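You operate a simulated robot arm through the tools that you are given. There is no shell and no other tool.

You are at the controls of a simulated two-armed robot. One attempt, no reset.

Task
Key in size, rows and step from the job sheet and store them.

Only the result counts: the job must be done as asked and must still hold three seconds after the hand-in. Knocking over, shifting, dropping, spilling or breaking anything else fails it. Flat cloth is picked up by pressing the open fingertips on it (5 to 10 N) and closing them slowly along it; thin cloth reads only 2 to 8 mm in the jaws.

Robot
Two 7-joint arms with fingered hands on one trunk that stands fixed in place. Base frame: the origin is at the foot of the trunk, x ahead of it, y to its left, z up. Readings come in cm, degrees, newtons and seconds.
The left shoulder is at [7, 16.9, 129.3], the right one opposite. With the tool pointing down near the work surface each hand reaches from about 28 to 68 cm from the base axis, measured 20 degrees to its own side. Payload 3.4 kg a hand.
The tool frame of a hand sits at the grasp point between the pads (the TCP): z along the fingers, y along the line on which they close. The tips reach 2.3 cm beyond it. The gripper opens to 11.6 cm; its body begins 6.5 cm behind the TCP. The gripper is a hand of 4 fingers: y runs from the thumb to the fingers, the wrist lies at [0, 0, -21.1] in the tool frame, and closing takes about 1.5 s.
Orientation is told as [roll, pitch, yaw] about the base's x, y, z axes, in that order, counted from this pose: with the fingers straight down and closing along the base's y, the tool's x points along the base's -x, its y along +y and its z along -z.

Tools
- The arms move only by the tool play_rows. It takes "left_increments", "right_increments" or both (then of equal length, played together; a hand with none holds still); each is text: rows parted by semicolons, each of 6 numbers parted by spaces: the shift along the tool's x, y, z in mm, then the turn, a rotation vector about the tool's x, y, z in degrees. In form: dx dy dz rx ry rz; .... A call has 1 to 20 rows; each row is the pose to reach, as a shift and turn from the pose commanded when the call began, along the tool's axes at that moment. "left_claw" and "right_claw" are, for a hand that has rows, the closure, from 0 (fully open) to 1 (shut), set as the call begins (left out, the last holds). A row lasts 0.2 s, in which the tool goes at most 5 cm and 8.6 degrees; a call with a longer step from one row to the next is refused whole, and so is a gripper value outside its range. Where a pose cannot be reached the arm comes as near as it can. A force on the tool above 40 N (or 10 N above the force at the start of the call, whichever is more), or a blocked arm, ends the call early, and 0.2 s more pass. The fingers move at their own pace (about 15.3 cm/s each) and stop on an object; they squeeze with about 27 N. The grip force told is the motor's: it shows also when the fingers shut on nothing. Time passes only in rows, and 0.2 s behind the last, so rows that repeat a pose let the fingers close. The reply holds the time, the measured pose of the TCP, the force on the tool along the base axes, the opening and the grip force, in the units named above and with some noise, with the torque about the TCP (base axes, N m) and any sound that the robot's microphone picked up, and new pictures: "show" is both (left out), scene, wrist or none (wrist: the cameras of the hands that moved).
- Cameras (640 x 400 px; columns grow to the right, rows downward): "scene" is now at [12.68, 3.23, 151.61]; the picture's right is [0.38, -0.92, 0.00], its down [-0.61, -0.25, -0.76] and it looks along [0.70, 0.29, -0.66] (base axes); focal length 279 px, centre (320, 200). "left" rides on the left gripper at [-6.8, 0.1, -9] in its tool frame; the picture's right is [-0.01, -1.00, 0.00], its down [0.80, -0.01, -0.61] and it looks along [0.61, -0.01, 0.80] (tool axes); focal length 251 px, centre (320, 200). "right" rides on the right gripper at [6.9, 0.1, -9] in its tool frame; the picture's right is [-0.01, 1.00, 0.00], its down [-0.79, -0.01, -0.61] and it looks along [-0.61, -0.01, 0.79] (tool axes); focal length 251 px, centre (320, 200). There is no depth. A picture from a camera that has moved, and an enlarged one, comes with that camera's place and axes in the base frame and with its lens.
- slide_trunk(by): slides the trunk up (or, below 0, down) by that many cm; the arms and the scene camera ride with it, the base frame stays. It gives what a move gives, with no picture.
- finger_targets(finger1, finger2, finger3, thumb_bend, hand): sets how far each is bent, from 0 (flat) to 1 (curled in); at 0.3 the hand is open as for a grip, at 0.7 the pads meet at the TCP. One left out holds its place. A second passes; each finger stops where it meets its share of the squeeze, and holds until it gets a number again. A gripper value or a shape takes the hand back. It gives what a move gives, with no picture; readings hold the bend of each and the force on the fingers (four entries, about 0 where the hand has none), thumb and palm.
- set_grasp(shape, hand): the hand has 4 fingers and takes this shape, open, in about a second: jaw (thumb against the fingers, like two jaws); tri (thumb and two fingers); tip (a fingertip pinch); poke (one finger out to press); point (the index stretched); flat (the hand flat); cup (the hand cupped); fist (a fist). The gripper value then closes the fingers along that shape, each until it touches; the sizes above hold for jaw. It gives what a move gives, with no picture.
- pan_tilt(pan, tilt): turns the head with the scene camera to pan (to the left, within 86 degrees either way) and tilt (down, from -29 to 69), counted from straight ahead of the robot. It gives what a move gives, and a new picture of the scene camera.
- enlarge(camera, box): a new picture of the part [left, top, right, bottom] of that camera's present view, enlarged. No time passes.
- job_done(): hands the job in; it is judged then, once.

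Places have to be worked out from the pictures, the camera data and where the tool is seen. Open the grippers and draw the arms clear of the work before you hand the job in, unless the task says otherwise.

The tools are called after "Request:" as a command line: name --argument value ..., lists and objects as JSON in quotes. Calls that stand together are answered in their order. play_rows: Moves the arms, as the interface text tells. Its arguments: {"type":"object","properties":{"left_increments":{"type":"string"},"left_claw":{"type":"number"},"right_increments":{"type":"string"},"right_claw":{"type":"number"},"show":{"type":"string","enum":["both","scene","wrist","none"]}},"required":[]} The other tools are called the same way: slide_trunk (by) moves the trunk up or down; set_grasp (shape, hand) gives the hand a shape; finger_targets (finger1, finger2, finger3, thumb_bend, hand) moves the fingers one by one; pan_tilt (pan, tilt) turns the head that bears the scene camera; enlarge (camera, box) takes an enlarged picture of a part of a camera's view; job_done () hands the job in.

At the start:

```text
t: 0.0
left_tcp_pos: [33.11, 41.79, 123.58]
left_ee_rot: [0.0, 0.0, -0.1]
left_wrist_force: [0.0, 1.0, -0.3]
left_moment: [-0.01, 0.01, 0.04]
left_finger_gap: 11.58
left_finger_force: 0.0
left_shape: jaw
left_bend: [0.3, 0.3, 0.3, 0.3]
left_finger forces: [0.0, 0.0, 0.1, 0.0, 0.0, 0.1]
right_tcp_pos: [47.68, 1.67, 129.96]
right_ee_rot: [0.0, 0.1, 0.0]
right_wrist_force: [-0.1, -0.1, 0.5]
right_moment: [-0.01, -0.02, 0.01]
right_finger_gap: 11.58
right_finger_force: 0.1
right_shape: jaw
right_bend: [0.3, 0.3, 0.3, 0.3]
right_finger forces: [0.1, 0.1, 0.1, 0.0, 0.1, 0.1]
trunk travel left (down, up): [-80.0, 14.0]
head pan, tilt (commanded): [22.6, 40.9]
```

scene: 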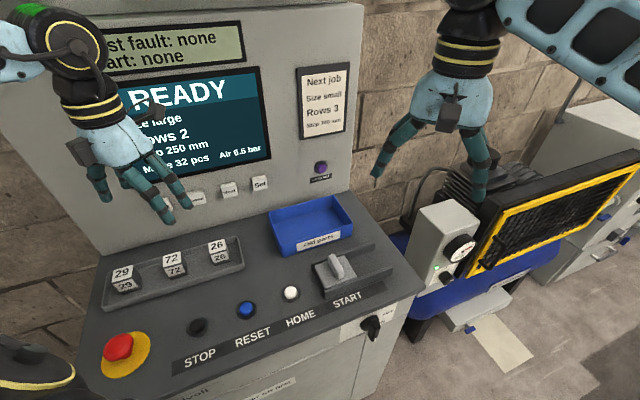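
right: 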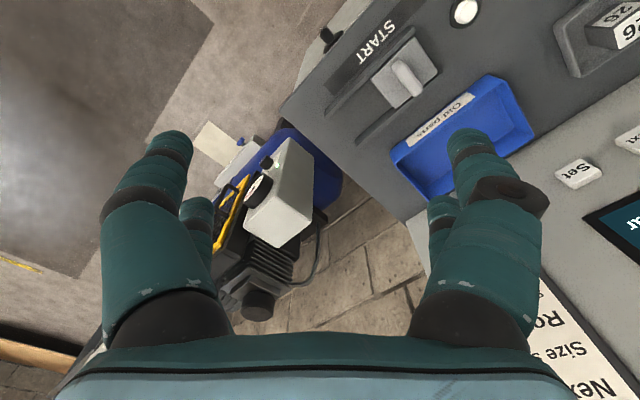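
left: 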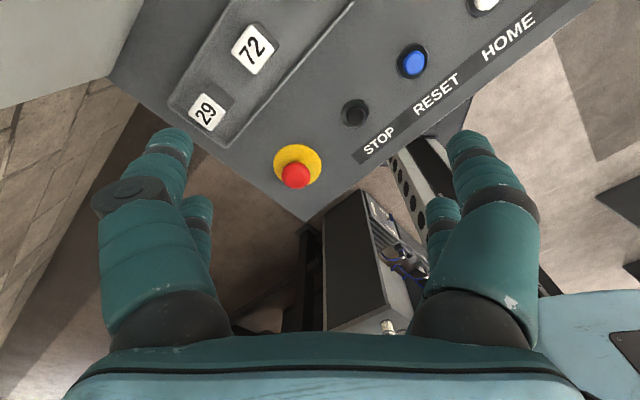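

The scene shows a machine console with a screen (READY, size large, rows 2, step 250 mm), a job sheet and some keys under the screen. I will enlarge the sheet, the screen and the keys to read them.

Request:
enlarge --camera "scene" --box '[290, 60, 360, 140]'

Request:
enlarge --camera "scene" --box '[100, 60, 360, 220]'

Request:
enlarge --camera "scene" --box '[80, 220, 420, 400]'

```text
5.00 times, centred on (325, 100) of scene
camera zoom: at [12.68, 3.23, 151.61], right [0.38, -0.92, 0.0], down [-0.61, -0.25, -0.76], along [0.7, 0.29, -0.66], focal length 1394 px, centre (295, 700)
```

zoom: 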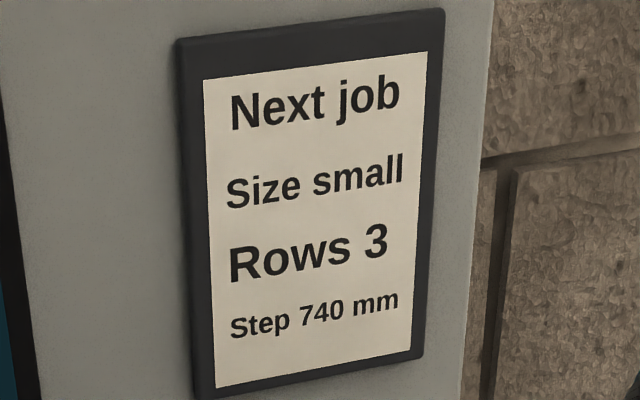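

```text
2.46 times, centred on (230, 140) of scene
camera zoom: at [12.68, 3.23, 151.61], right [0.38, -0.92, 0.0], down [-0.61, -0.25, -0.76], along [0.7, 0.29, -0.66], focal length 686 px, centre (542, 348)
```

zoom: 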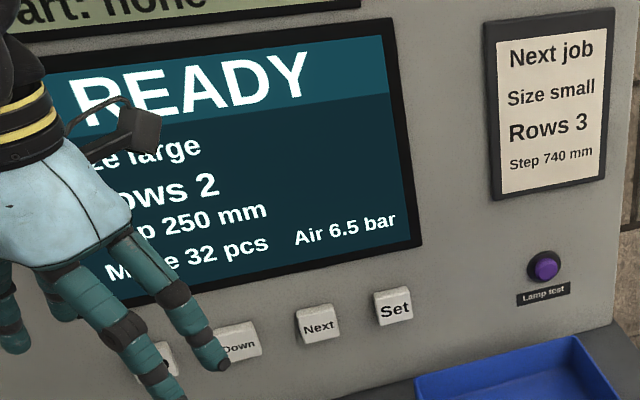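

```text
1.88 times, centred on (250, 310) of scene
camera zoom: at [12.68, 3.23, 151.61], right [0.38, -0.92, 0.0], down [-0.61, -0.25, -0.76], along [0.7, 0.29, -0.66], focal length 525 px, centre (452, -7)
```

zoom: 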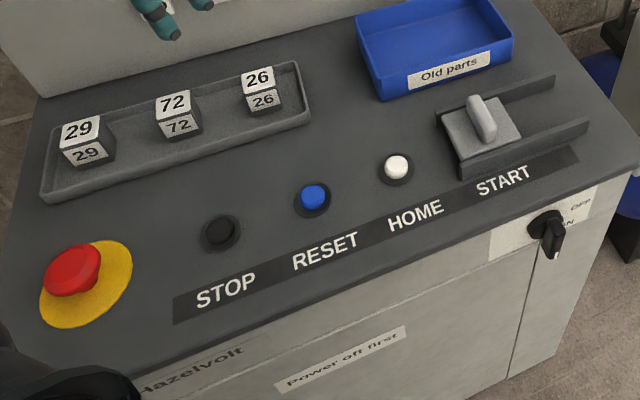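

The sheet reads Size small, Rows 3, Step 740 mm; the screen has large / 2 / 250 mm, and the keys under it look like (Up?), Down, Next, Set, half hidden by the left hand. The panel plane works out at roughly x+y≈104, with the keys near z≈105, so I'll shape the left hand to poke and swing it aside to see every key.

Request:
set_grasp --hand "left" --shape "poke"

Request:
play_rows --left_increments "25 30 0 0 0 0; 50 60 0 0 0 0; 75 90 0 0 0 0; 100 120 0 0 0 0; 100 120 0 0 0 0" --show "both"

```text
t: 0.9
left_tcp_pos: [33.02, 41.88, 123.45]
left_ee_rot: [0.1, -0.1, 0.1]
left_wrist_force: [0.5, 0.8, 0.2]
left_moment: [-0.01, 0.02, -0.03]
left_finger_gap: 0.01
left_finger_force: 0.1
left_shape: poke
left_bend: [1.0, 1.0, 1.0, 0.28]
left_finger forces: [0.0, 0.0, 0.1, 0.0, 0.1, 0.0]
right_tcp_pos: [47.71, 1.6, 130.03]
right_ee_rot: [0.0, 0.0, -0.1]
right_wrist_force: [0.8, 0.0, 0.1]
right_moment: [0.0, 0.0, 0.01]
right_finger_gap: 11.59
right_finger_force: 0.1
right_shape: jaw
right_bend: [0.3, 0.3, 0.3, 0.3]
right_finger forces: [0.0, 0.0, 0.1, 0.1, 0.1, 0.0]
trunk travel left (down, up): [-80.0, 14.0]
head pan, tilt (commanded): [22.6, 40.9]
```

```text
t: 2.1
left_tcp_pos: [22.93, 53.9, 123.5]
left_ee_rot: [0.0, 0.1, 0.0]
left_wrist_force: [0.4, 0.2, 0.0]
left_moment: [0.04, 0.0, 0.01]
left_finger_gap: 0.02
left_finger_force: 0.0
left_shape: poke
left_bend: [1.0, 1.0, 1.0, 0.28]
left_finger forces: [0.0, 0.1, 0.0, 0.0, 0.0, 0.0]
right_tcp_pos: [47.67, 1.66, 129.97]
right_ee_rot: [0.0, 0.0, 0.0]
right_wrist_force: [0.6, 0.7, -0.6]
right_moment: [0.02, -0.02, 0.0]
right_finger_gap: 11.59
right_finger_force: 0.0
right_shape: jaw
right_bend: [0.3, 0.3, 0.3, 0.3]
right_finger forces: [0.0, 0.0, 0.0, 0.0, 0.0, 0.1]
trunk travel left (down, up): [-80.0, 14.0]
head pan, tilt (commanded): [22.6, 40.9]
camera scene: at [12.71, 3.24, 151.6], right [0.38, -0.92, 0.0], down [-0.61, -0.25, -0.76], along [0.7, 0.29, -0.66], focal length 279 px, centre (320, 200)
camera left: at [29.83, 53.99, 132.37], right [0.01, -1.0, 0.0], down [-0.79, -0.01, 0.61], along [-0.61, -0.01, -0.79], focal length 251 px, centre (320, 200)
```

scene: 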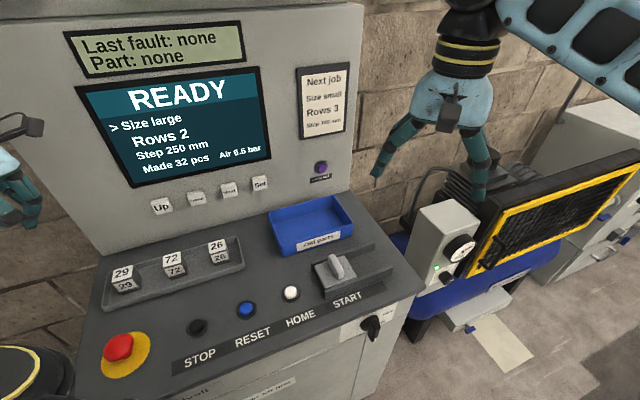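
left: 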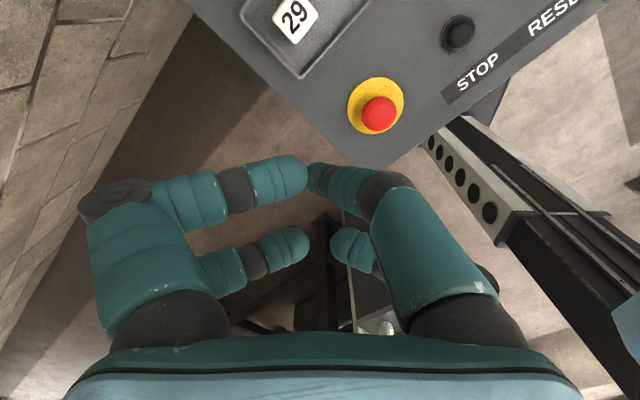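

The four keys read Up, Down, Next, Set and the cursor ">" is at Size. I'll look closely at the keys and at the left hand's poke shape.

Request:
enlarge --camera "scene" --box '[80, 60, 280, 220]'

Request:
enlarge --camera "left" --box '[80, 120, 540, 400]'

Request:
enlarge --camera "scene" --box '[0, 90, 120, 250]'

```text
2.50 times, centred on (180, 140) of scene
camera zoom: at [12.71, 3.24, 151.6], right [0.38, -0.92, 0.0], down [-0.61, -0.25, -0.76], along [0.7, 0.29, -0.66], focal length 697 px, centre (670, 350)
```

zoom: 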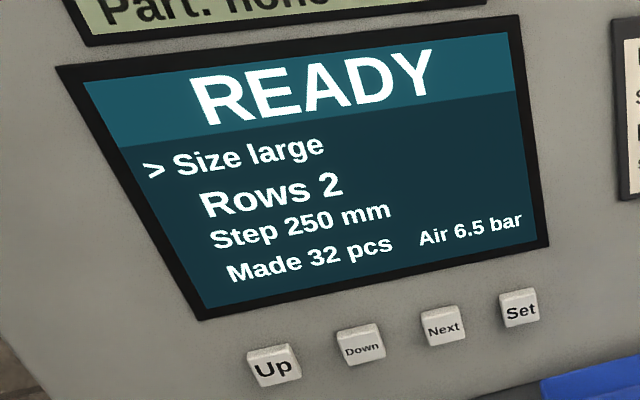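

```text
1.39 times, centred on (310, 260) of left
camera zoom: at [29.83, 53.99, 132.37], right [0.01, -1.0, 0.0], down [-0.79, -0.01, 0.61], along [-0.61, -0.01, -0.79], focal length 350 px, centre (334, 116)
```

zoom: 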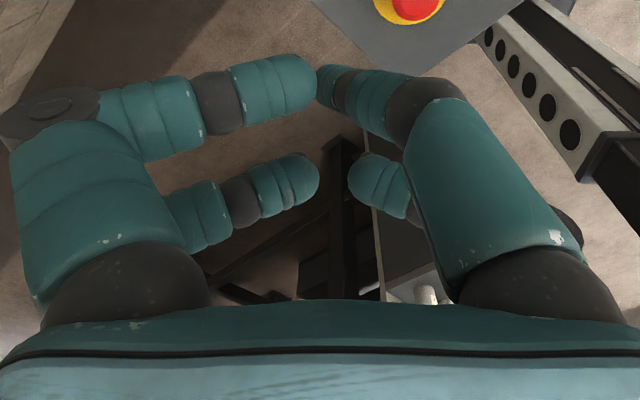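

```text
2.50 times, centred on (60, 170) of scene
camera zoom: at [12.71, 3.24, 151.6], right [0.38, -0.92, 0.0], down [-0.61, -0.25, -0.76], along [0.7, 0.29, -0.66], focal length 697 px, centre (970, 275)
```

zoom: 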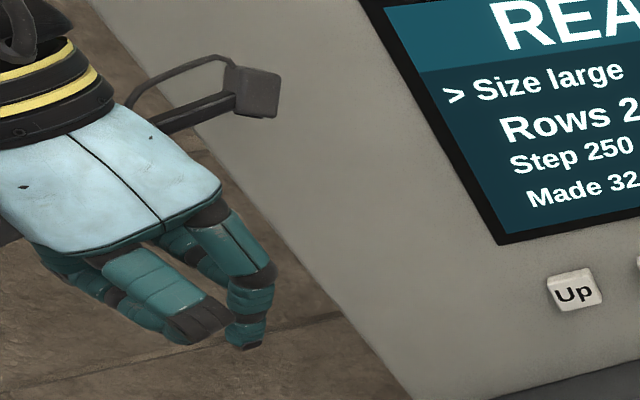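

The keys are Up, Down, Next and Set from left to right, and no finger obviously sticks out in the poke shape. I'll try "point", and turn the head to the left hand to see its shape.

Request:
pan_tilt --pan 72 --tilt 32

Request:
enlarge --camera "scene" --box '[200, 80, 440, 320]'

Request:
set_grasp --hand "left" --shape "point"

Request:
enlarge --camera "scene" --box '[200, 80, 440, 320]'

Request:
enlarge --camera "left" --box '[0, 0, 640, 400]'

```text
t: 3.3
left_tcp_pos: [22.78, 53.81, 123.45]
left_ee_rot: [-0.1, 0.0, -0.1]
left_wrist_force: [0.3, -0.1, -0.1]
left_moment: [-0.01, 0.03, -0.01]
left_finger_gap: 0.01
left_finger_force: 0.1
left_shape: poke
left_bend: [1.0, 1.0, 1.0, 0.28]
left_finger forces: [0.0, 0.0, 0.0, 0.0, 0.0, 0.0]
right_tcp_pos: [47.77, 1.62, 129.87]
right_ee_rot: [0.1, 0.0, 0.0]
right_wrist_force: [-0.6, 1.4, 0.3]
right_moment: [-0.01, -0.02, 0.04]
right_finger_gap: 11.6
right_finger_force: 0.0
right_shape: jaw
right_bend: [0.3, 0.3, 0.3, 0.3]
right_finger forces: [0.0, 0.0, 0.0, 0.1, 0.0, 0.0]
trunk travel left (down, up): [-80.0, 14.0]
head pan, tilt (commanded): [72.0, 32.0]
camera scene: at [7.66, 8.52, 152.96], right [0.95, -0.31, 0.0], down [-0.16, -0.5, -0.85], along [0.26, 0.81, -0.53], focal length 279 px, centre (320, 200)
```

scene: 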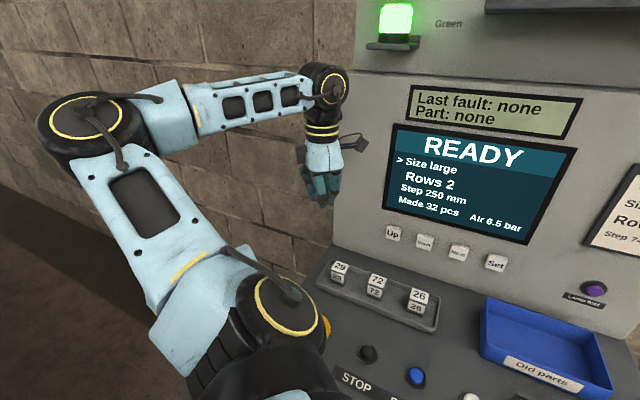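

```text
1.67 times, centred on (320, 200) of scene
camera zoom: at [7.66, 8.52, 152.96], right [0.95, -0.31, 0.0], down [-0.16, -0.5, -0.85], along [0.26, 0.81, -0.53], focal length 465 px, centre (320, 200)
```

zoom: 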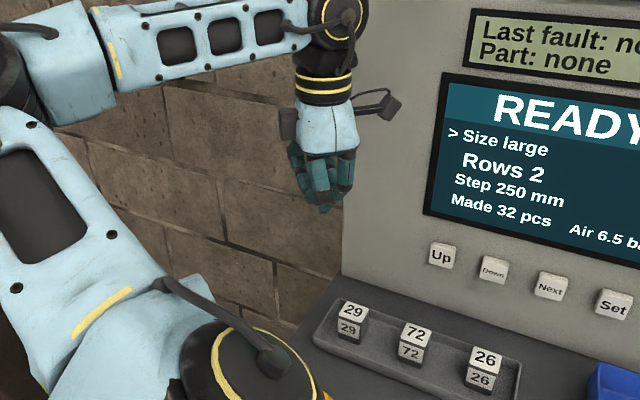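

```text
t: 4.2
left_tcp_pos: [22.93, 53.91, 123.48]
left_ee_rot: [-0.1, 0.0, 0.0]
left_wrist_force: [-0.2, -0.1, -0.4]
left_moment: [-0.02, 0.0, 0.01]
left_finger_gap: 0.0
left_finger_force: 0.0
left_shape: point
left_bend: [0.05, 0.82, 0.82, 0.31]
left_finger forces: [0.0, 0.0, 0.0, 0.0, 0.0, 0.0]
right_tcp_pos: [47.59, 1.52, 129.95]
right_ee_rot: [-0.1, 0.0, 0.0]
right_wrist_force: [-0.5, 0.6, -0.5]
right_moment: [-0.02, 0.02, -0.01]
right_finger_gap: 11.61
right_finger_force: 0.1
right_shape: jaw
right_bend: [0.3, 0.3, 0.3, 0.3]
right_finger forces: [0.0, 0.1, 0.0, 0.1, 0.0, 0.1]
trunk travel left (down, up): [-80.0, 14.0]
head pan, tilt (commanded): [72.0, 32.0]
```

```text
1.67 times, centred on (320, 200) of scene
camera zoom: at [7.66, 8.52, 152.97], right [0.95, -0.31, 0.0], down [-0.16, -0.5, -0.85], along [0.26, 0.81, -0.53], focal length 465 px, centre (320, 200)
```

zoom: 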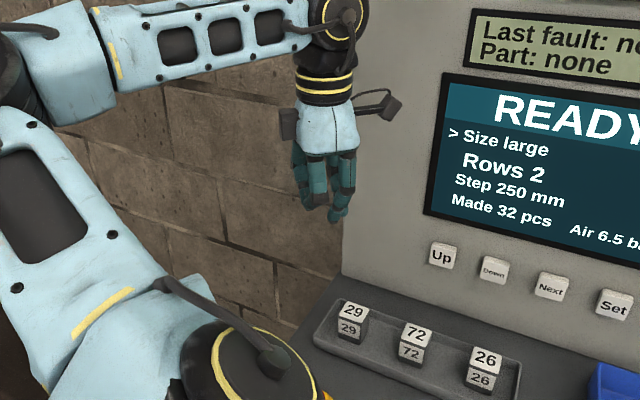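

```text
1.00 times, centred on (320, 200) of left (not enlarged: the box is as wide or as high as the picture)
camera zoom: at [29.85, 53.96, 132.39], right [0.01, -1.0, 0.0], down [-0.8, -0.01, 0.61], along [-0.61, -0.01, -0.8], focal length 251 px, centre (320, 200)
```

zoom: 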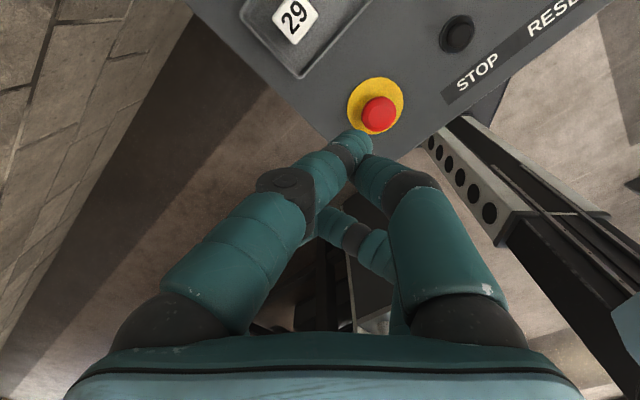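

In "point" the index leans over the thumb at a slant; for pressing I would rather have one straight finger, so I'll take the jaw shape, keep finger1 at 0.3 (straight) and curl the rest, then look at it.

Request:
set_grasp --hand "left" --shape "jaw"

Request:
finger_targets --hand "left" --finger1 0.3 --finger2 1.0 --finger3 1.0 --thumb_bend 1.0

Request:
enlarge --camera "left" --box '[0, 0, 640, 400]'

Request:
enlarge --camera "scene" --box '[270, 110, 370, 230]'

```text
t: 5.1
left_tcp_pos: [22.82, 53.78, 123.35]
left_ee_rot: [-0.1, 0.0, -0.1]
left_wrist_force: [0.0, 0.1, 0.8]
left_moment: [0.02, -0.03, 0.01]
left_finger_gap: 11.6
left_finger_force: 0.0
left_shape: jaw
left_bend: [0.3, 0.3, 0.3, 0.3]
left_finger forces: [0.1, 0.1, 0.0, 0.1, 0.1, 0.0]
right_tcp_pos: [47.56, 1.57, 129.93]
right_ee_rot: [0.0, -0.1, -0.1]
right_wrist_force: [-0.3, -0.3, -0.4]
right_moment: [0.02, -0.03, 0.0]
right_finger_gap: 11.58
right_finger_force: 0.0
right_shape: jaw
right_bend: [0.3, 0.3, 0.3, 0.3]
right_finger forces: [0.0, 0.0, 0.0, 0.1, 0.0, 0.0]
trunk travel left (down, up): [-80.0, 14.0]
head pan, tilt (commanded): [72.0, 32.0]
```

```text
t: 6.1
left_tcp_pos: [22.86, 53.88, 123.38]
left_ee_rot: [0.0, 0.0, 0.0]
left_wrist_force: [0.3, -0.1, 0.6]
left_moment: [0.0, 0.01, -0.01]
left_finger_gap: 3.43
left_finger_force: 0.1
left_shape: fingers
left_bend: [0.3, 0.74, 0.74, 1.0]
left_finger forces: [0.0, 0.0, 0.0, 0.0, 0.1, 0.1]
right_tcp_pos: [47.65, 1.54, 130.02]
right_ee_rot: [0.0, 0.0, 0.0]
right_wrist_force: [-0.1, 0.1, -0.4]
right_moment: [0.02, -0.03, -0.01]
right_finger_gap: 11.61
right_finger_force: 0.0
right_shape: jaw
right_bend: [0.3, 0.3, 0.3, 0.3]
right_finger forces: [0.1, 0.0, 0.0, 0.0, 0.0, 0.0]
trunk travel left (down, up): [-80.0, 14.0]
head pan, tilt (commanded): [72.0, 32.0]
```

```text
1.00 times, centred on (320, 200) of left (not enlarged: the box is as wide or as high as the picture)
camera zoom: at [29.84, 53.96, 132.39], right [0.01, -1.0, 0.0], down [-0.8, -0.01, 0.61], along [-0.61, -0.01, -0.8], focal length 251 px, centre (320, 200)
```

zoom: 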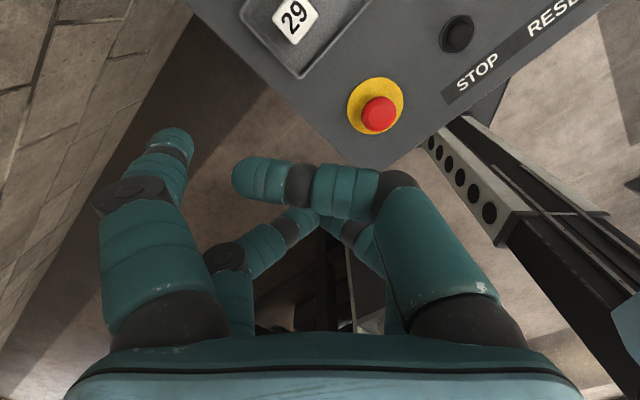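

```text
3.33 times, centred on (320, 170) of scene
camera zoom: at [7.65, 8.52, 152.97], right [0.95, -0.31, 0.0], down [-0.16, -0.5, -0.85], along [0.26, 0.81, -0.53], focal length 929 px, centre (320, 300)
```

zoom: 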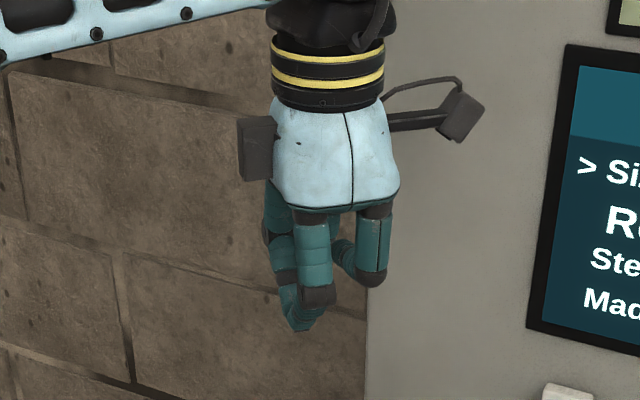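

Finger1 now stands straight with its tip near tool (-2.2, 6.7, 2.3) and the other fingers curl about 3.5 cm behind it. Next I turn the left hand to face the panel (yaw 45°), moving a bit forward and right at the same time.

Request:
play_rows --left_increments "-16 -18 0 0 0 -7.5; -33 -37 0 0 0 -15; -50 -55 0 0 0 -22.5; -67 -73 0 0 0 -30; -83 -92 0 0 0 -37.5; -100 -110 0 0 0 -45; -100 -110 0 0 0 -45" --show "both"

```text
t: 7.7
left_tcp_pos: [33.14, 43.12, 123.44]
left_ee_rot: [0.0, 0.0, 45.1]
left_wrist_force: [0.3, 0.2, -0.1]
left_moment: [0.03, 0.01, 0.02]
left_finger_gap: 3.43
left_finger_force: 0.2
left_shape: fingers
left_bend: [0.3, 0.74, 0.74, 1.0]
left_finger forces: [0.0, 0.0, 0.0, 0.0, 0.0, 0.0]
right_tcp_pos: [47.6, 1.75, 129.98]
right_ee_rot: [0.0, 0.1, 0.0]
right_wrist_force: [-0.2, 0.8, -0.3]
right_moment: [0.01, 0.02, 0.0]
right_finger_gap: 11.58
right_finger_force: 0.1
right_shape: jaw
right_bend: [0.3, 0.3, 0.3, 0.3]
right_finger forces: [0.0, 0.0, 0.1, 0.1, 0.1, 0.1]
trunk travel left (down, up): [-80.0, 14.0]
head pan, tilt (commanded): [72.0, 32.0]
camera scene: at [7.62, 8.53, 152.97], right [0.95, -0.31, 0.0], down [-0.16, -0.5, -0.85], along [0.26, 0.81, -0.53], focal length 279 px, centre (320, 200)
camera left: at [37.98, 48.14, 132.47], right [0.71, -0.7, 0.0], down [-0.56, -0.57, 0.61], along [-0.42, -0.43, -0.8], focal length 251 px, centre (320, 200)
```

scene: 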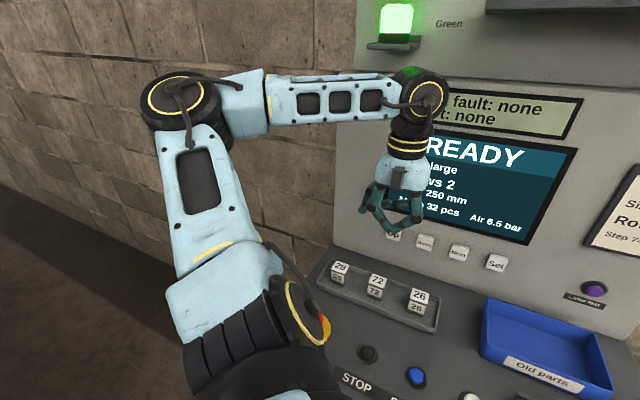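
left: 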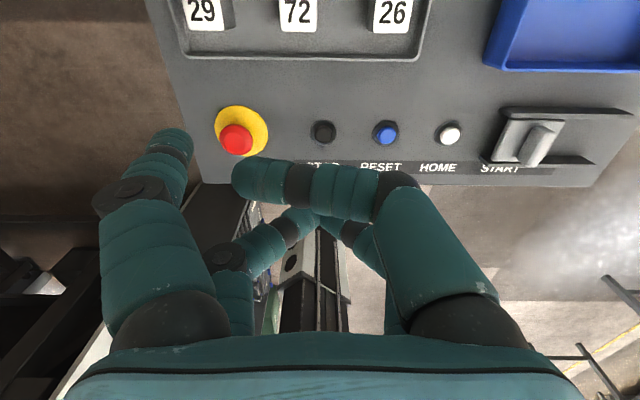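

The tray edge lines up level in the left picture, so the 45° yaw matches the panel. Now I pitch the hand to point 35° below horizontal at the panel while lowering it, and draw the right arm back out of the way.

Request:
play_rows --left_increments "-7 -6 15 0 -7.8 0; -15 -11 30 0 -15.7 0; -22 -17 45 0 -23.5 0; -29 -23 60 0 -31.4 0; -36 -29 74 0 -39.2 0; -44 -34 89 0 -47.1 0; -51 -40 104 0 -55 0; -51 -40 104 0 -55 0" --right_increments "17 -17 0 0 0 0; 34 -34 0 0 0 0; 51 -51 0 0 0 0; 68 -68 0 0 0 0; 85 -85 0 0 0 0; 102 -102 0 0 0 0; 120 -120 0 0 0 0; 120 -120 0 0 0 0" --show "both"

```text
t: 9.5
left_tcp_pos: [40.79, 44.09, 113.03]
left_ee_rot: [0.0, -55.1, 45.2]
left_wrist_force: [0.5, 0.3, 0.3]
left_moment: [0.02, -0.01, -0.03]
left_finger_gap: 3.43
left_finger_force: 0.0
left_shape: fingers
left_bend: [0.3, 0.74, 0.74, 1.0]
left_finger forces: [0.0, 0.0, 0.0, 0.1, 0.0, 0.0]
left hand out of reach, approached as far as the arm can: row 6, 7, 8
right_tcp_pos: [35.61, -10.54, 129.98]
right_ee_rot: [0.0, 0.1, 0.0]
right_wrist_force: [0.0, 0.6, -0.2]
right_moment: [-0.01, -0.02, 0.0]
right_finger_gap: 11.61
right_finger_force: 0.0
right_shape: jaw
right_bend: [0.3, 0.3, 0.3, 0.3]
right_finger forces: [0.0, 0.1, 0.0, 0.1, 0.0, 0.0]
trunk travel left (down, up): [-80.0, 14.0]
head pan, tilt (commanded): [72.0, 32.0]
camera scene: at [7.59, 8.51, 152.97], right [0.95, -0.31, 0.0], down [-0.16, -0.5, -0.85], along [0.26, 0.81, -0.53], focal length 279 px, centre (320, 200)
camera right: at [28.77, -10.43, 139.02], right [0.01, 1.0, 0.0], down [0.79, -0.01, 0.61], along [0.61, -0.01, -0.79], focal length 251 px, centre (320, 200)
camera left: at [38.37, 41.78, 123.7], right [0.71, -0.7, 0.01], down [-0.67, -0.68, -0.3], along [0.22, 0.21, -0.95], focal length 251 px, centre (320, 200)
```

scene: 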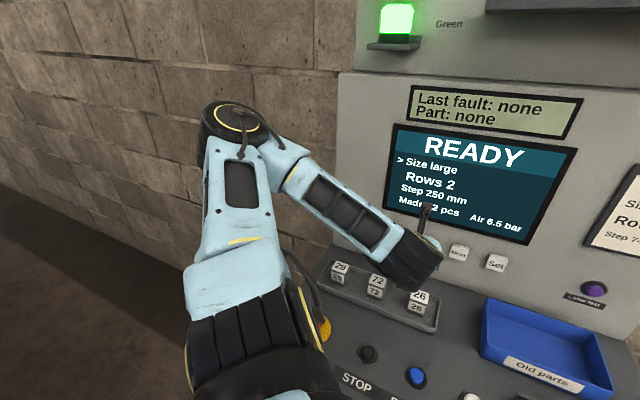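
right: 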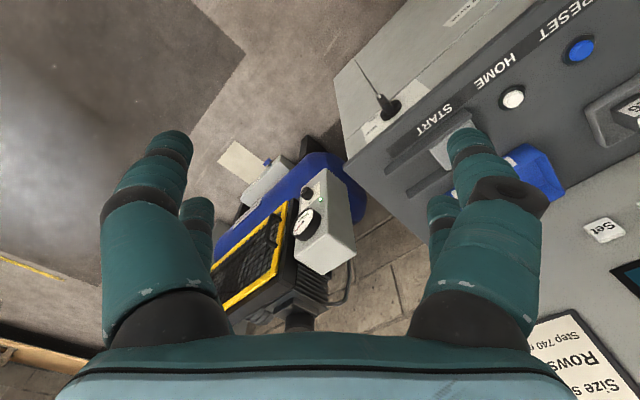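
left: 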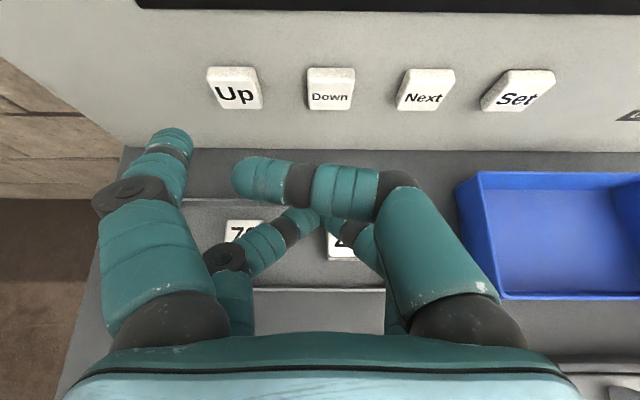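

The left picture now shows all four keys; triangulating with the scene view puts the key faces at about n≈71 (n along the panel's inward normal), z≈106.8, Up at l≈9.2 and spacing about 7.7 cm. The fingertip is at about n 63, l 9, z 113.5, so I move down and 4 cm nearer to hover before Up.

Request:
play_rows --left_increments "8 0 18 0 0 0; 16 1 36 0 0 0; 24 1 54 0 0 0; 32 2 71 0 0 0; 32 2 71 0 0 0" --show "both"

Request:
pan_tilt --pan 40 --tilt 35

```text
t: 10.7
left_tcp_pos: [43.78, 47.13, 105.9]
left_ee_rot: [-0.1, -55.0, 45.1]
left_wrist_force: [0.0, -0.7, -0.3]
left_moment: [-0.01, -0.03, 0.01]
left_finger_gap: 3.45
left_finger_force: 0.1
left_shape: fingers
left_bend: [0.3, 0.74, 0.74, 1.0]
left_finger forces: [0.0, 0.0, 0.1, 0.0, 0.0, 0.0]
right_tcp_pos: [35.65, -10.52, 129.86]
right_ee_rot: [0.0, -0.1, 0.0]
right_wrist_force: [0.0, 0.2, -0.7]
right_moment: [0.01, 0.01, 0.0]
right_finger_gap: 11.58
right_finger_force: 0.0
right_shape: jaw
right_bend: [0.3, 0.3, 0.3, 0.3]
right_finger forces: [0.0, 0.0, 0.1, 0.0, 0.1, 0.0]
trunk travel left (down, up): [-80.0, 14.0]
head pan, tilt (commanded): [72.0, 32.0]
camera scene: at [7.63, 8.49, 152.97], right [0.95, -0.31, 0.0], down [-0.16, -0.5, -0.85], along [0.26, 0.81, -0.53], focal length 279 px, centre (320, 200)
camera left: at [41.3, 44.77, 116.63], right [0.71, -0.7, 0.01], down [-0.67, -0.68, -0.3], along [0.22, 0.21, -0.95], focal length 251 px, centre (320, 200)
```

scene: 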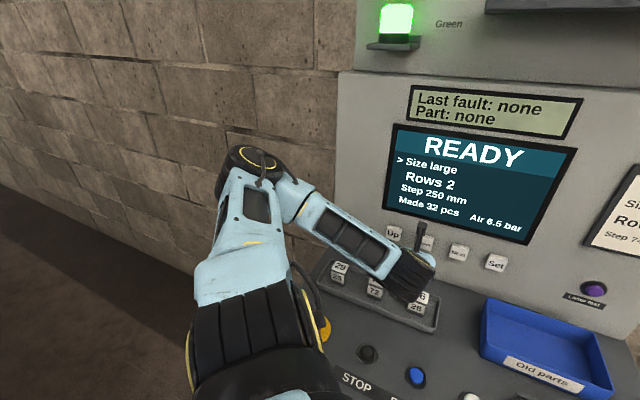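
left: 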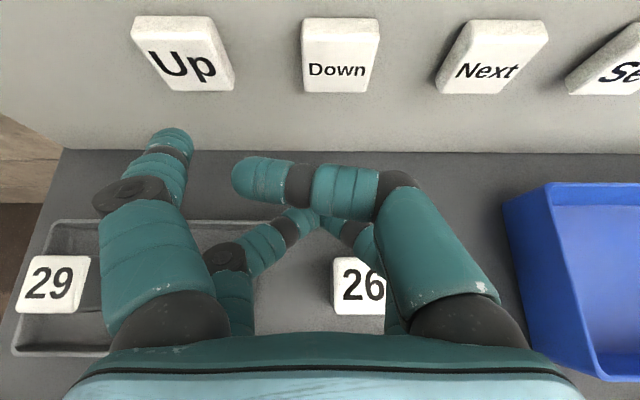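

```text
t: 11.7
left_tcp_pos: [43.83, 47.09, 105.93]
left_ee_rot: [0.0, -55.1, 45.0]
left_wrist_force: [-0.2, -0.6, 0.4]
left_moment: [-0.02, -0.02, -0.01]
left_finger_gap: 3.45
left_finger_force: 0.1
left_shape: fingers
left_bend: [0.3, 0.74, 0.74, 1.0]
left_finger forces: [0.0, 0.1, 0.0, 0.0, 0.0, 0.0]
right_tcp_pos: [35.7, -10.38, 130.01]
right_ee_rot: [0.1, 0.1, -0.1]
right_wrist_force: [0.4, 0.3, -0.2]
right_moment: [0.0, 0.03, 0.0]
right_finger_gap: 11.6
right_finger_force: 0.0
right_shape: jaw
right_bend: [0.3, 0.3, 0.3, 0.3]
right_finger forces: [0.1, 0.0, 0.1, 0.0, 0.0, 0.0]
trunk travel left (down, up): [-80.0, 14.0]
head pan, tilt (commanded): [40.0, 35.0]
camera scene: at [11.64, 5.67, 152.5], right [0.64, -0.77, 0.0], down [-0.44, -0.37, -0.82], along [0.63, 0.53, -0.57], focal length 279 px, centre (320, 200)
```

scene: 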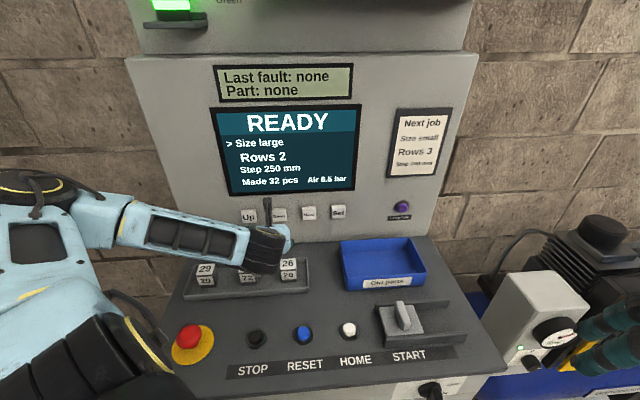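

The fingertip is at about n 67.4, l 9.0, z 106.4, right in front of and about 4 cm short of Up, and the hand clears the blocks (tops near z 101) by over 3 cm. I go in 3.2 cm and up 0.5 cm, then check.

Request:
play_rows --left_increments "-7.5 1 7.8 0 0 0; -15 1 15.5 0 0 0; -22.5 2 23.3 0 0 0; -22.5 2 23.3 0 0 0" --show "both"

```text
t: 12.7
left_tcp_pos: [45.72, 49.42, 106.69]
left_ee_rot: [0.0, -55.0, 45.0]
left_wrist_force: [-0.3, 0.1, 0.4]
left_moment: [0.0, 0.01, 0.02]
left_finger_gap: 3.43
left_finger_force: 0.1
left_shape: fingers
left_bend: [0.3, 0.74, 0.74, 1.0]
left_finger forces: [0.0, 0.0, 0.0, 0.1, 0.0, 0.1]
right_tcp_pos: [35.57, -10.46, 129.95]
right_ee_rot: [0.0, 0.1, 0.0]
right_wrist_force: [0.5, -0.3, -0.5]
right_moment: [-0.01, 0.03, -0.03]
right_finger_gap: 11.6
right_finger_force: 0.0
right_shape: jaw
right_bend: [0.3, 0.3, 0.3, 0.3]
right_finger forces: [0.0, 0.1, 0.0, 0.1, 0.1, 0.0]
trunk travel left (down, up): [-80.0, 14.0]
head pan, tilt (commanded): [40.0, 35.0]
camera scene: at [11.63, 5.65, 152.5], right [0.64, -0.77, 0.0], down [-0.44, -0.37, -0.82], along [0.63, 0.53, -0.57], focal length 279 px, centre (320, 200)
camera left: at [43.35, 47.09, 117.33], right [0.71, -0.7, 0.01], down [-0.67, -0.68, -0.3], along [0.22, 0.21, -0.95], focal length 251 px, centre (320, 200)
```

scene: 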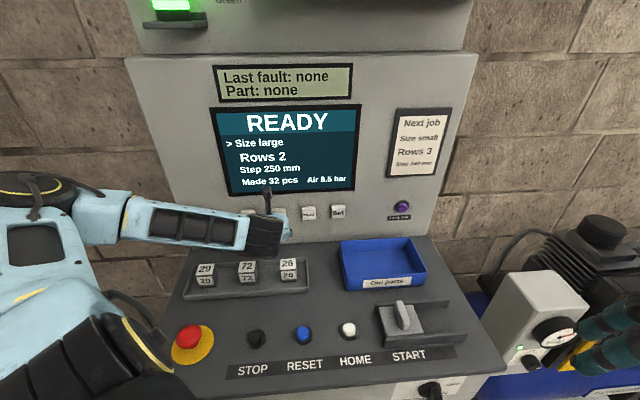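
left: 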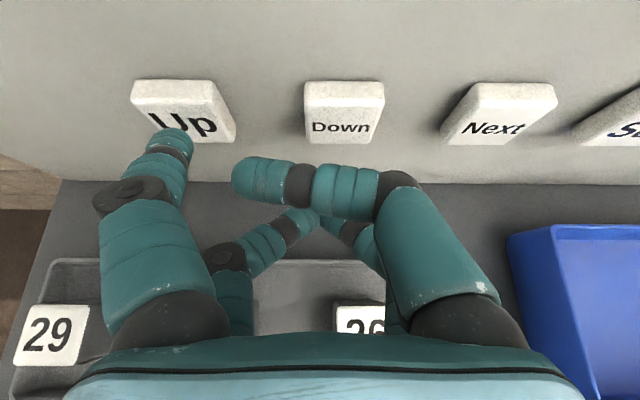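

The tip is about 1 cm short of Up's face and some 5 mm left of its middle, so I shift right 5 mm and advance 1 cm in small steps, watching the force.

Request:
play_rows --left_increments "0 -5 0 0 0 0; -1.4 -5 2 0 0 0; -2.9 -5 4.1 0 0 0; -4.3 -5 6.1 0 0 0; -5.7 -5 8.2 0 0 0" --show "both"

```text
t: 13.8
left_tcp_pos: [46.81, 49.84, 106.61]
left_ee_rot: [0.0, -54.9, 45.0]
left_wrist_force: [0.0, -0.3, 1.4]
left_moment: [-0.04, 0.0, 0.01]
left_finger_gap: 3.46
left_finger_force: 0.0
left_shape: fingers
left_bend: [0.3, 0.74, 0.74, 1.0]
left_finger forces: [0.0, 0.0, 0.0, 0.0, 0.0, 0.1]
right_tcp_pos: [35.66, -10.47, 129.96]
right_ee_rot: [0.0, 0.0, 0.0]
right_wrist_force: [-0.3, 0.7, 0.4]
right_moment: [0.0, 0.02, 0.02]
right_finger_gap: 11.59
right_finger_force: 0.0
right_shape: jaw
right_bend: [0.3, 0.3, 0.3, 0.3]
right_finger forces: [0.0, 0.0, 0.0, 0.0, 0.0, 0.0]
trunk travel left (down, up): [-80.0, 14.0]
head pan, tilt (commanded): [40.0, 35.0]
camera scene: at [11.64, 5.66, 152.5], right [0.64, -0.77, 0.0], down [-0.44, -0.37, -0.82], along [0.63, 0.53, -0.57], focal length 279 px, centre (320, 200)
camera left: at [44.36, 47.44, 117.3], right [0.71, -0.7, 0.01], down [-0.67, -0.68, -0.3], along [0.22, 0.21, -0.95], focal length 251 px, centre (320, 200)
```

scene: 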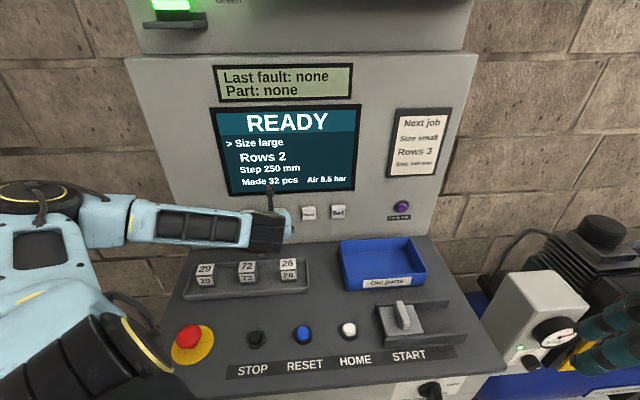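
left: 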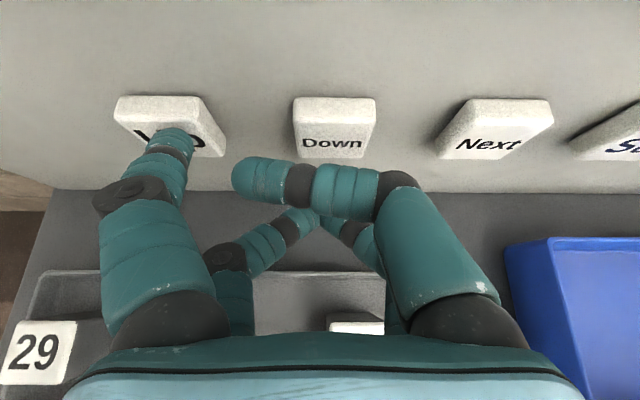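

No contact force yet; the tip now covers the lower middle of Up. I continue another 6 mm in 1.5 mm steps.

Request:
play_rows --left_increments "-0.9 0 1.2 0 0 0; -1.7 0 2.5 0 0 0; -2.6 0 3.7 0 0 0; -3.4 0 4.9 0 0 0" --show "both"

```text
t: 14.8
left_tcp_pos: [47.05, 50.2, 106.66]
left_ee_rot: [-0.1, -55.0, 45.0]
left_wrist_force: [-0.2, -1.1, -1.4]
left_moment: [0.0, -0.06, 0.11]
left_finger_gap: 3.46
left_finger_force: 0.9
left_shape: fingers
left_bend: [0.3, 0.74, 0.74, 1.0]
left_finger forces: [1.7, 0.0, 0.1, 0.0, 0.1, 0.1]
right_tcp_pos: [35.58, -10.47, 130.02]
right_ee_rot: [0.1, 0.0, 0.0]
right_wrist_force: [0.6, -0.3, 0.5]
right_moment: [0.02, -0.01, 0.0]
right_finger_gap: 11.59
right_finger_force: 0.0
right_shape: jaw
right_bend: [0.3, 0.3, 0.3, 0.3]
right_finger forces: [0.0, 0.0, 0.1, 0.1, 0.1, 0.0]
trunk travel left (down, up): [-80.0, 14.0]
head pan, tilt (commanded): [40.0, 35.0]
camera scene: at [11.62, 5.61, 152.5], right [0.64, -0.77, 0.0], down [-0.44, -0.37, -0.82], along [0.63, 0.53, -0.57], focal length 279 px, centre (320, 200)
camera left: at [44.67, 47.87, 117.36], right [0.71, -0.7, 0.01], down [-0.67, -0.68, -0.3], along [0.22, 0.21, -0.95], focal length 251 px, centre (320, 200)
```

scene: 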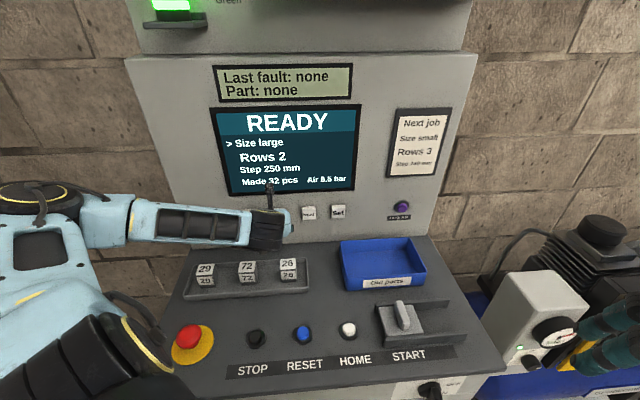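
left: 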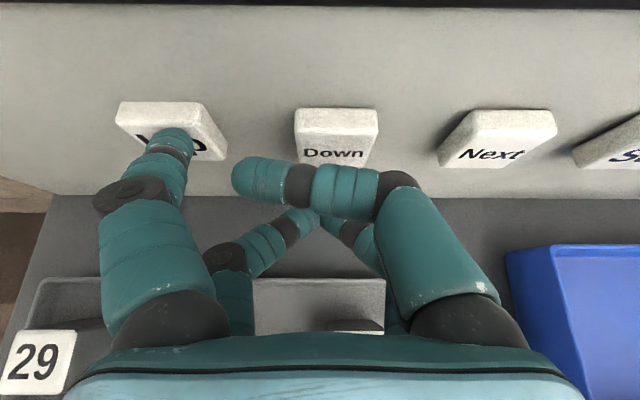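

Finger1 feels 1.7 N, so the key is touched at TCP n≈68.8. I press 3 mm deeper to see the force and whether the display reacts.

Request:
play_rows --left_increments "-0.9 0 1.2 0 0 0; -1.7 0 2.5 0 0 0" --show "scene"

```text
t: 15.4
left_tcp_pos: [47.24, 50.31, 106.74]
left_ee_rot: [0.0, -55.1, 45.0]
left_wrist_force: [-2.2, -4.8, -2.2]
left_moment: [-0.13, -0.06, 0.34]
left_finger_gap: 3.45
left_finger_force: 2.7
left_shape: fingers
left_bend: [0.3, 0.74, 0.74, 1.0]
left_finger forces: [4.8, 0.1, 0.1, 0.0, 0.0, 0.0]
right_tcp_pos: [35.54, -10.55, 129.86]
right_ee_rot: [0.0, 0.0, 0.0]
right_wrist_force: [-0.3, -1.0, -1.1]
right_moment: [-0.01, 0.01, 0.01]
right_finger_gap: 11.58
right_finger_force: 0.1
right_shape: jaw
right_bend: [0.3, 0.3, 0.3, 0.3]
right_finger forces: [0.0, 0.0, 0.1, 0.0, 0.0, 0.1]
trunk travel left (down, up): [-80.0, 14.0]
head pan, tilt (commanded): [40.0, 35.0]
heard: click
camera scene: at [11.55, 5.51, 152.51], right [0.64, -0.77, 0.0], down [-0.44, -0.37, -0.82], along [0.63, 0.53, -0.57], focal length 279 px, centre (320, 200)
```

scene: 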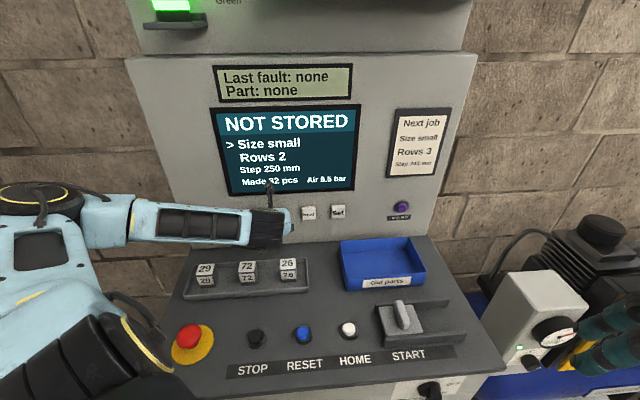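

A click sounded and the screen now says NOT STORED, Size small — so Up works with a 5 N push. I release by backing out 2.5 cm, then shift 15 cm right to stand in front of Next.

Request:
play_rows --left_increments "7 0 -10 0 0 0; 14.3 0 -20.5 0 0 0; 14.3 -38 -20.5 0 0 0; 14.3 -76 -20.5 0 0 0; 14.3 -114 -20.5 0 0 0; 14.3 -150 -20.5 0 0 0; 14.3 -150 -20.5 0 0 0" --show "both"

```text
t: 17.1
left_tcp_pos: [56.58, 38.22, 106.47]
left_ee_rot: [-0.1, -55.0, 45.0]
left_wrist_force: [-0.2, 0.8, -0.1]
left_moment: [0.02, 0.0, 0.0]
left_finger_gap: 3.45
left_finger_force: 0.0
left_shape: fingers
left_bend: [0.3, 0.74, 0.74, 1.0]
left_finger forces: [0.0, 0.1, 0.0, 0.1, 0.0, 0.0]
right_tcp_pos: [35.57, -10.4, 129.97]
right_ee_rot: [0.0, 0.0, -0.1]
right_wrist_force: [-0.3, 0.2, -0.1]
right_moment: [-0.01, -0.02, -0.02]
right_finger_gap: 11.62
right_finger_force: 0.0
right_shape: jaw
right_bend: [0.3, 0.3, 0.3, 0.3]
right_finger forces: [0.1, 0.0, 0.0, 0.0, 0.0, 0.1]
trunk travel left (down, up): [-80.0, 14.0]
head pan, tilt (commanded): [40.0, 35.0]
camera scene: at [11.59, 5.69, 152.5], right [0.64, -0.77, 0.0], down [-0.44, -0.37, -0.82], along [0.63, 0.53, -0.57], focal length 279 px, centre (320, 200)
camera left: at [54.15, 35.85, 117.24], right [0.71, -0.7, 0.01], down [-0.67, -0.68, -0.3], along [0.22, 0.21, -0.95], focal length 251 px, centre (320, 200)
```

scene: 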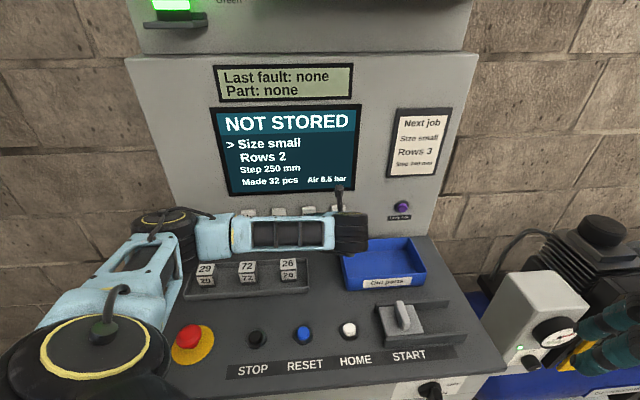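
left: 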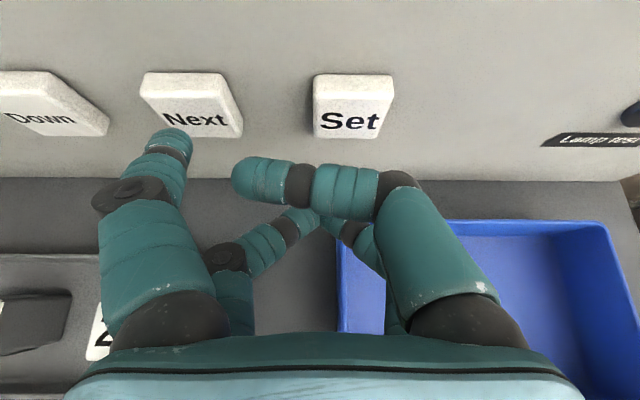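

The finger stands before Next, about 7 mm left of its middle and 2 cm off. I press Next with the same depth as before and back off in one call.

Request:
play_rows --left_increments "0 -7 0 0 0 0; -5.7 -7 8.2 0 0 0; -9.8 -7 13.9 0 0 0; -11.5 -7 16.4 0 0 0; -12.6 -7 18 0 0 0; -13.8 -7 19.7 0 0 0; -14.9 -7 21.3 0 0 0; -14.3 -7 20.5 0 0 0; -8.6 -7 12.3 0 0 0; 0 -7 0 0 0 0" --show "both"

```text
t: 19.2
left_tcp_pos: [56.64, 37.42, 106.66]
left_ee_rot: [0.0, -55.1, 45.1]
left_wrist_force: [-0.2, 0.3, -0.4]
left_moment: [-0.01, 0.0, 0.0]
left_finger_gap: 3.45
left_finger_force: 0.1
left_shape: fingers
left_bend: [0.3, 0.74, 0.74, 1.0]
left_finger forces: [0.0, 0.0, 0.1, 0.0, 0.1, 0.0]
right_tcp_pos: [35.67, -10.59, 130.06]
right_ee_rot: [0.1, 0.0, 0.1]
right_wrist_force: [0.2, 0.0, 0.0]
right_moment: [-0.02, 0.0, -0.01]
right_finger_gap: 11.59
right_finger_force: 0.0
right_shape: jaw
right_bend: [0.3, 0.3, 0.3, 0.3]
right_finger forces: [0.1, 0.0, 0.0, 0.1, 0.1, 0.1]
trunk travel left (down, up): [-80.0, 14.0]
head pan, tilt (commanded): [40.0, 35.0]
heard: click
camera scene: at [11.6, 5.58, 152.51], right [0.64, -0.77, 0.0], down [-0.44, -0.37, -0.82], along [0.63, 0.53, -0.57], focal length 279 px, centre (320, 200)
camera left: at [54.28, 35.08, 117.39], right [0.71, -0.7, 0.01], down [-0.67, -0.68, -0.3], along [0.22, 0.21, -0.95], focal length 251 px, centre (320, 200)
```

scene: 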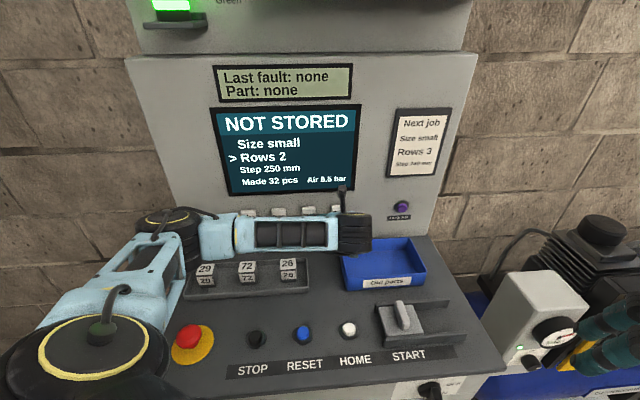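
left: 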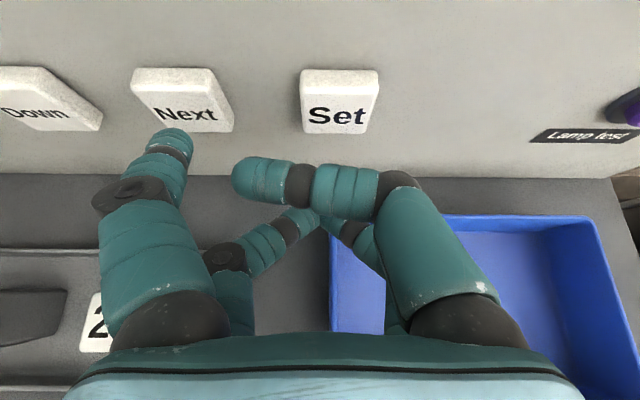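

Next clicked and the cursor is on Rows 2. I go back 15.4 cm left to Up and press it once.

Request:
play_rows --left_increments "0 38 0 0 0 0; 0 77 0 0 0 0; 0 115 0 0 0 0; 0 154 0 0 0 0; -5.7 154 8.2 0 0 0; -9.8 154 13.9 0 0 0; -11.5 154 16.4 0 0 0; -12.6 154 18 0 0 0; -13.8 154 19.7 0 0 0; -14.9 154 21.3 0 0 0; -14.3 154 20.5 0 0 0; -8.6 154 12.3 0 0 0; 0 154 0 0 0 0" --show "both"

```text
t: 22.1
left_tcp_pos: [45.84, 48.38, 106.64]
left_ee_rot: [0.0, -55.1, 45.0]
left_wrist_force: [0.6, -0.9, 0.0]
left_moment: [-0.01, 0.01, -0.01]
left_finger_gap: 3.46
left_finger_force: 0.0
left_shape: fingers
left_bend: [0.3, 0.74, 0.74, 1.0]
left_finger forces: [0.0, 0.0, 0.0, 0.0, 0.0, 0.1]
right_tcp_pos: [35.43, -10.43, 129.98]
right_ee_rot: [0.1, 0.0, 0.0]
right_wrist_force: [-0.4, 0.3, 0.4]
right_moment: [0.02, 0.01, 0.03]
right_finger_gap: 11.6
right_finger_force: 0.0
right_shape: jaw
right_bend: [0.3, 0.3, 0.3, 0.3]
right_finger forces: [0.0, 0.1, 0.1, 0.0, 0.0, 0.1]
trunk travel left (down, up): [-80.0, 14.0]
head pan, tilt (commanded): [40.0, 35.0]
heard: click
camera scene: at [11.58, 5.6, 152.51], right [0.64, -0.77, 0.0], down [-0.44, -0.37, -0.82], along [0.63, 0.53, -0.57], focal length 279 px, centre (320, 200)
camera left: at [43.38, 46.05, 117.31], right [0.71, -0.7, 0.01], down [-0.67, -0.68, -0.3], along [0.22, 0.21, -0.95], focal length 251 px, centre (320, 200)
```

scene: 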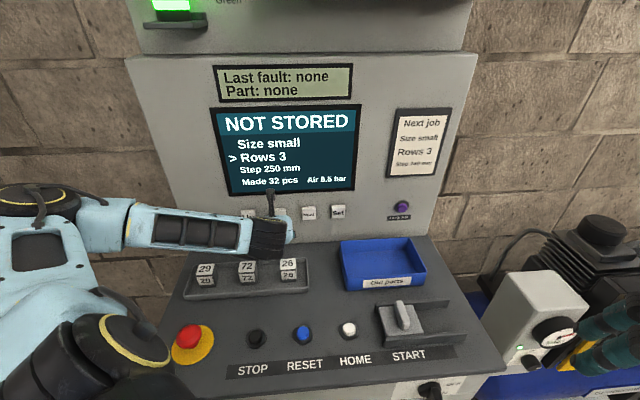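
left: 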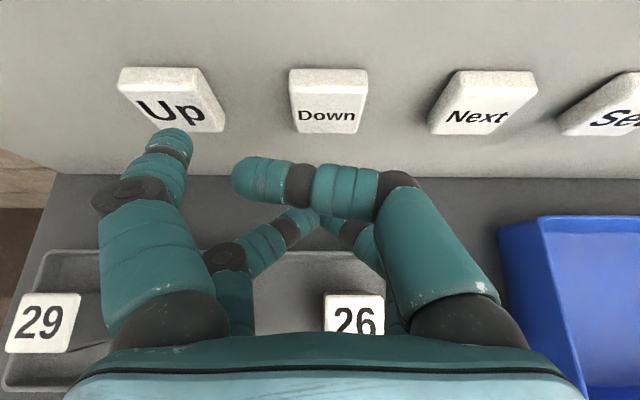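

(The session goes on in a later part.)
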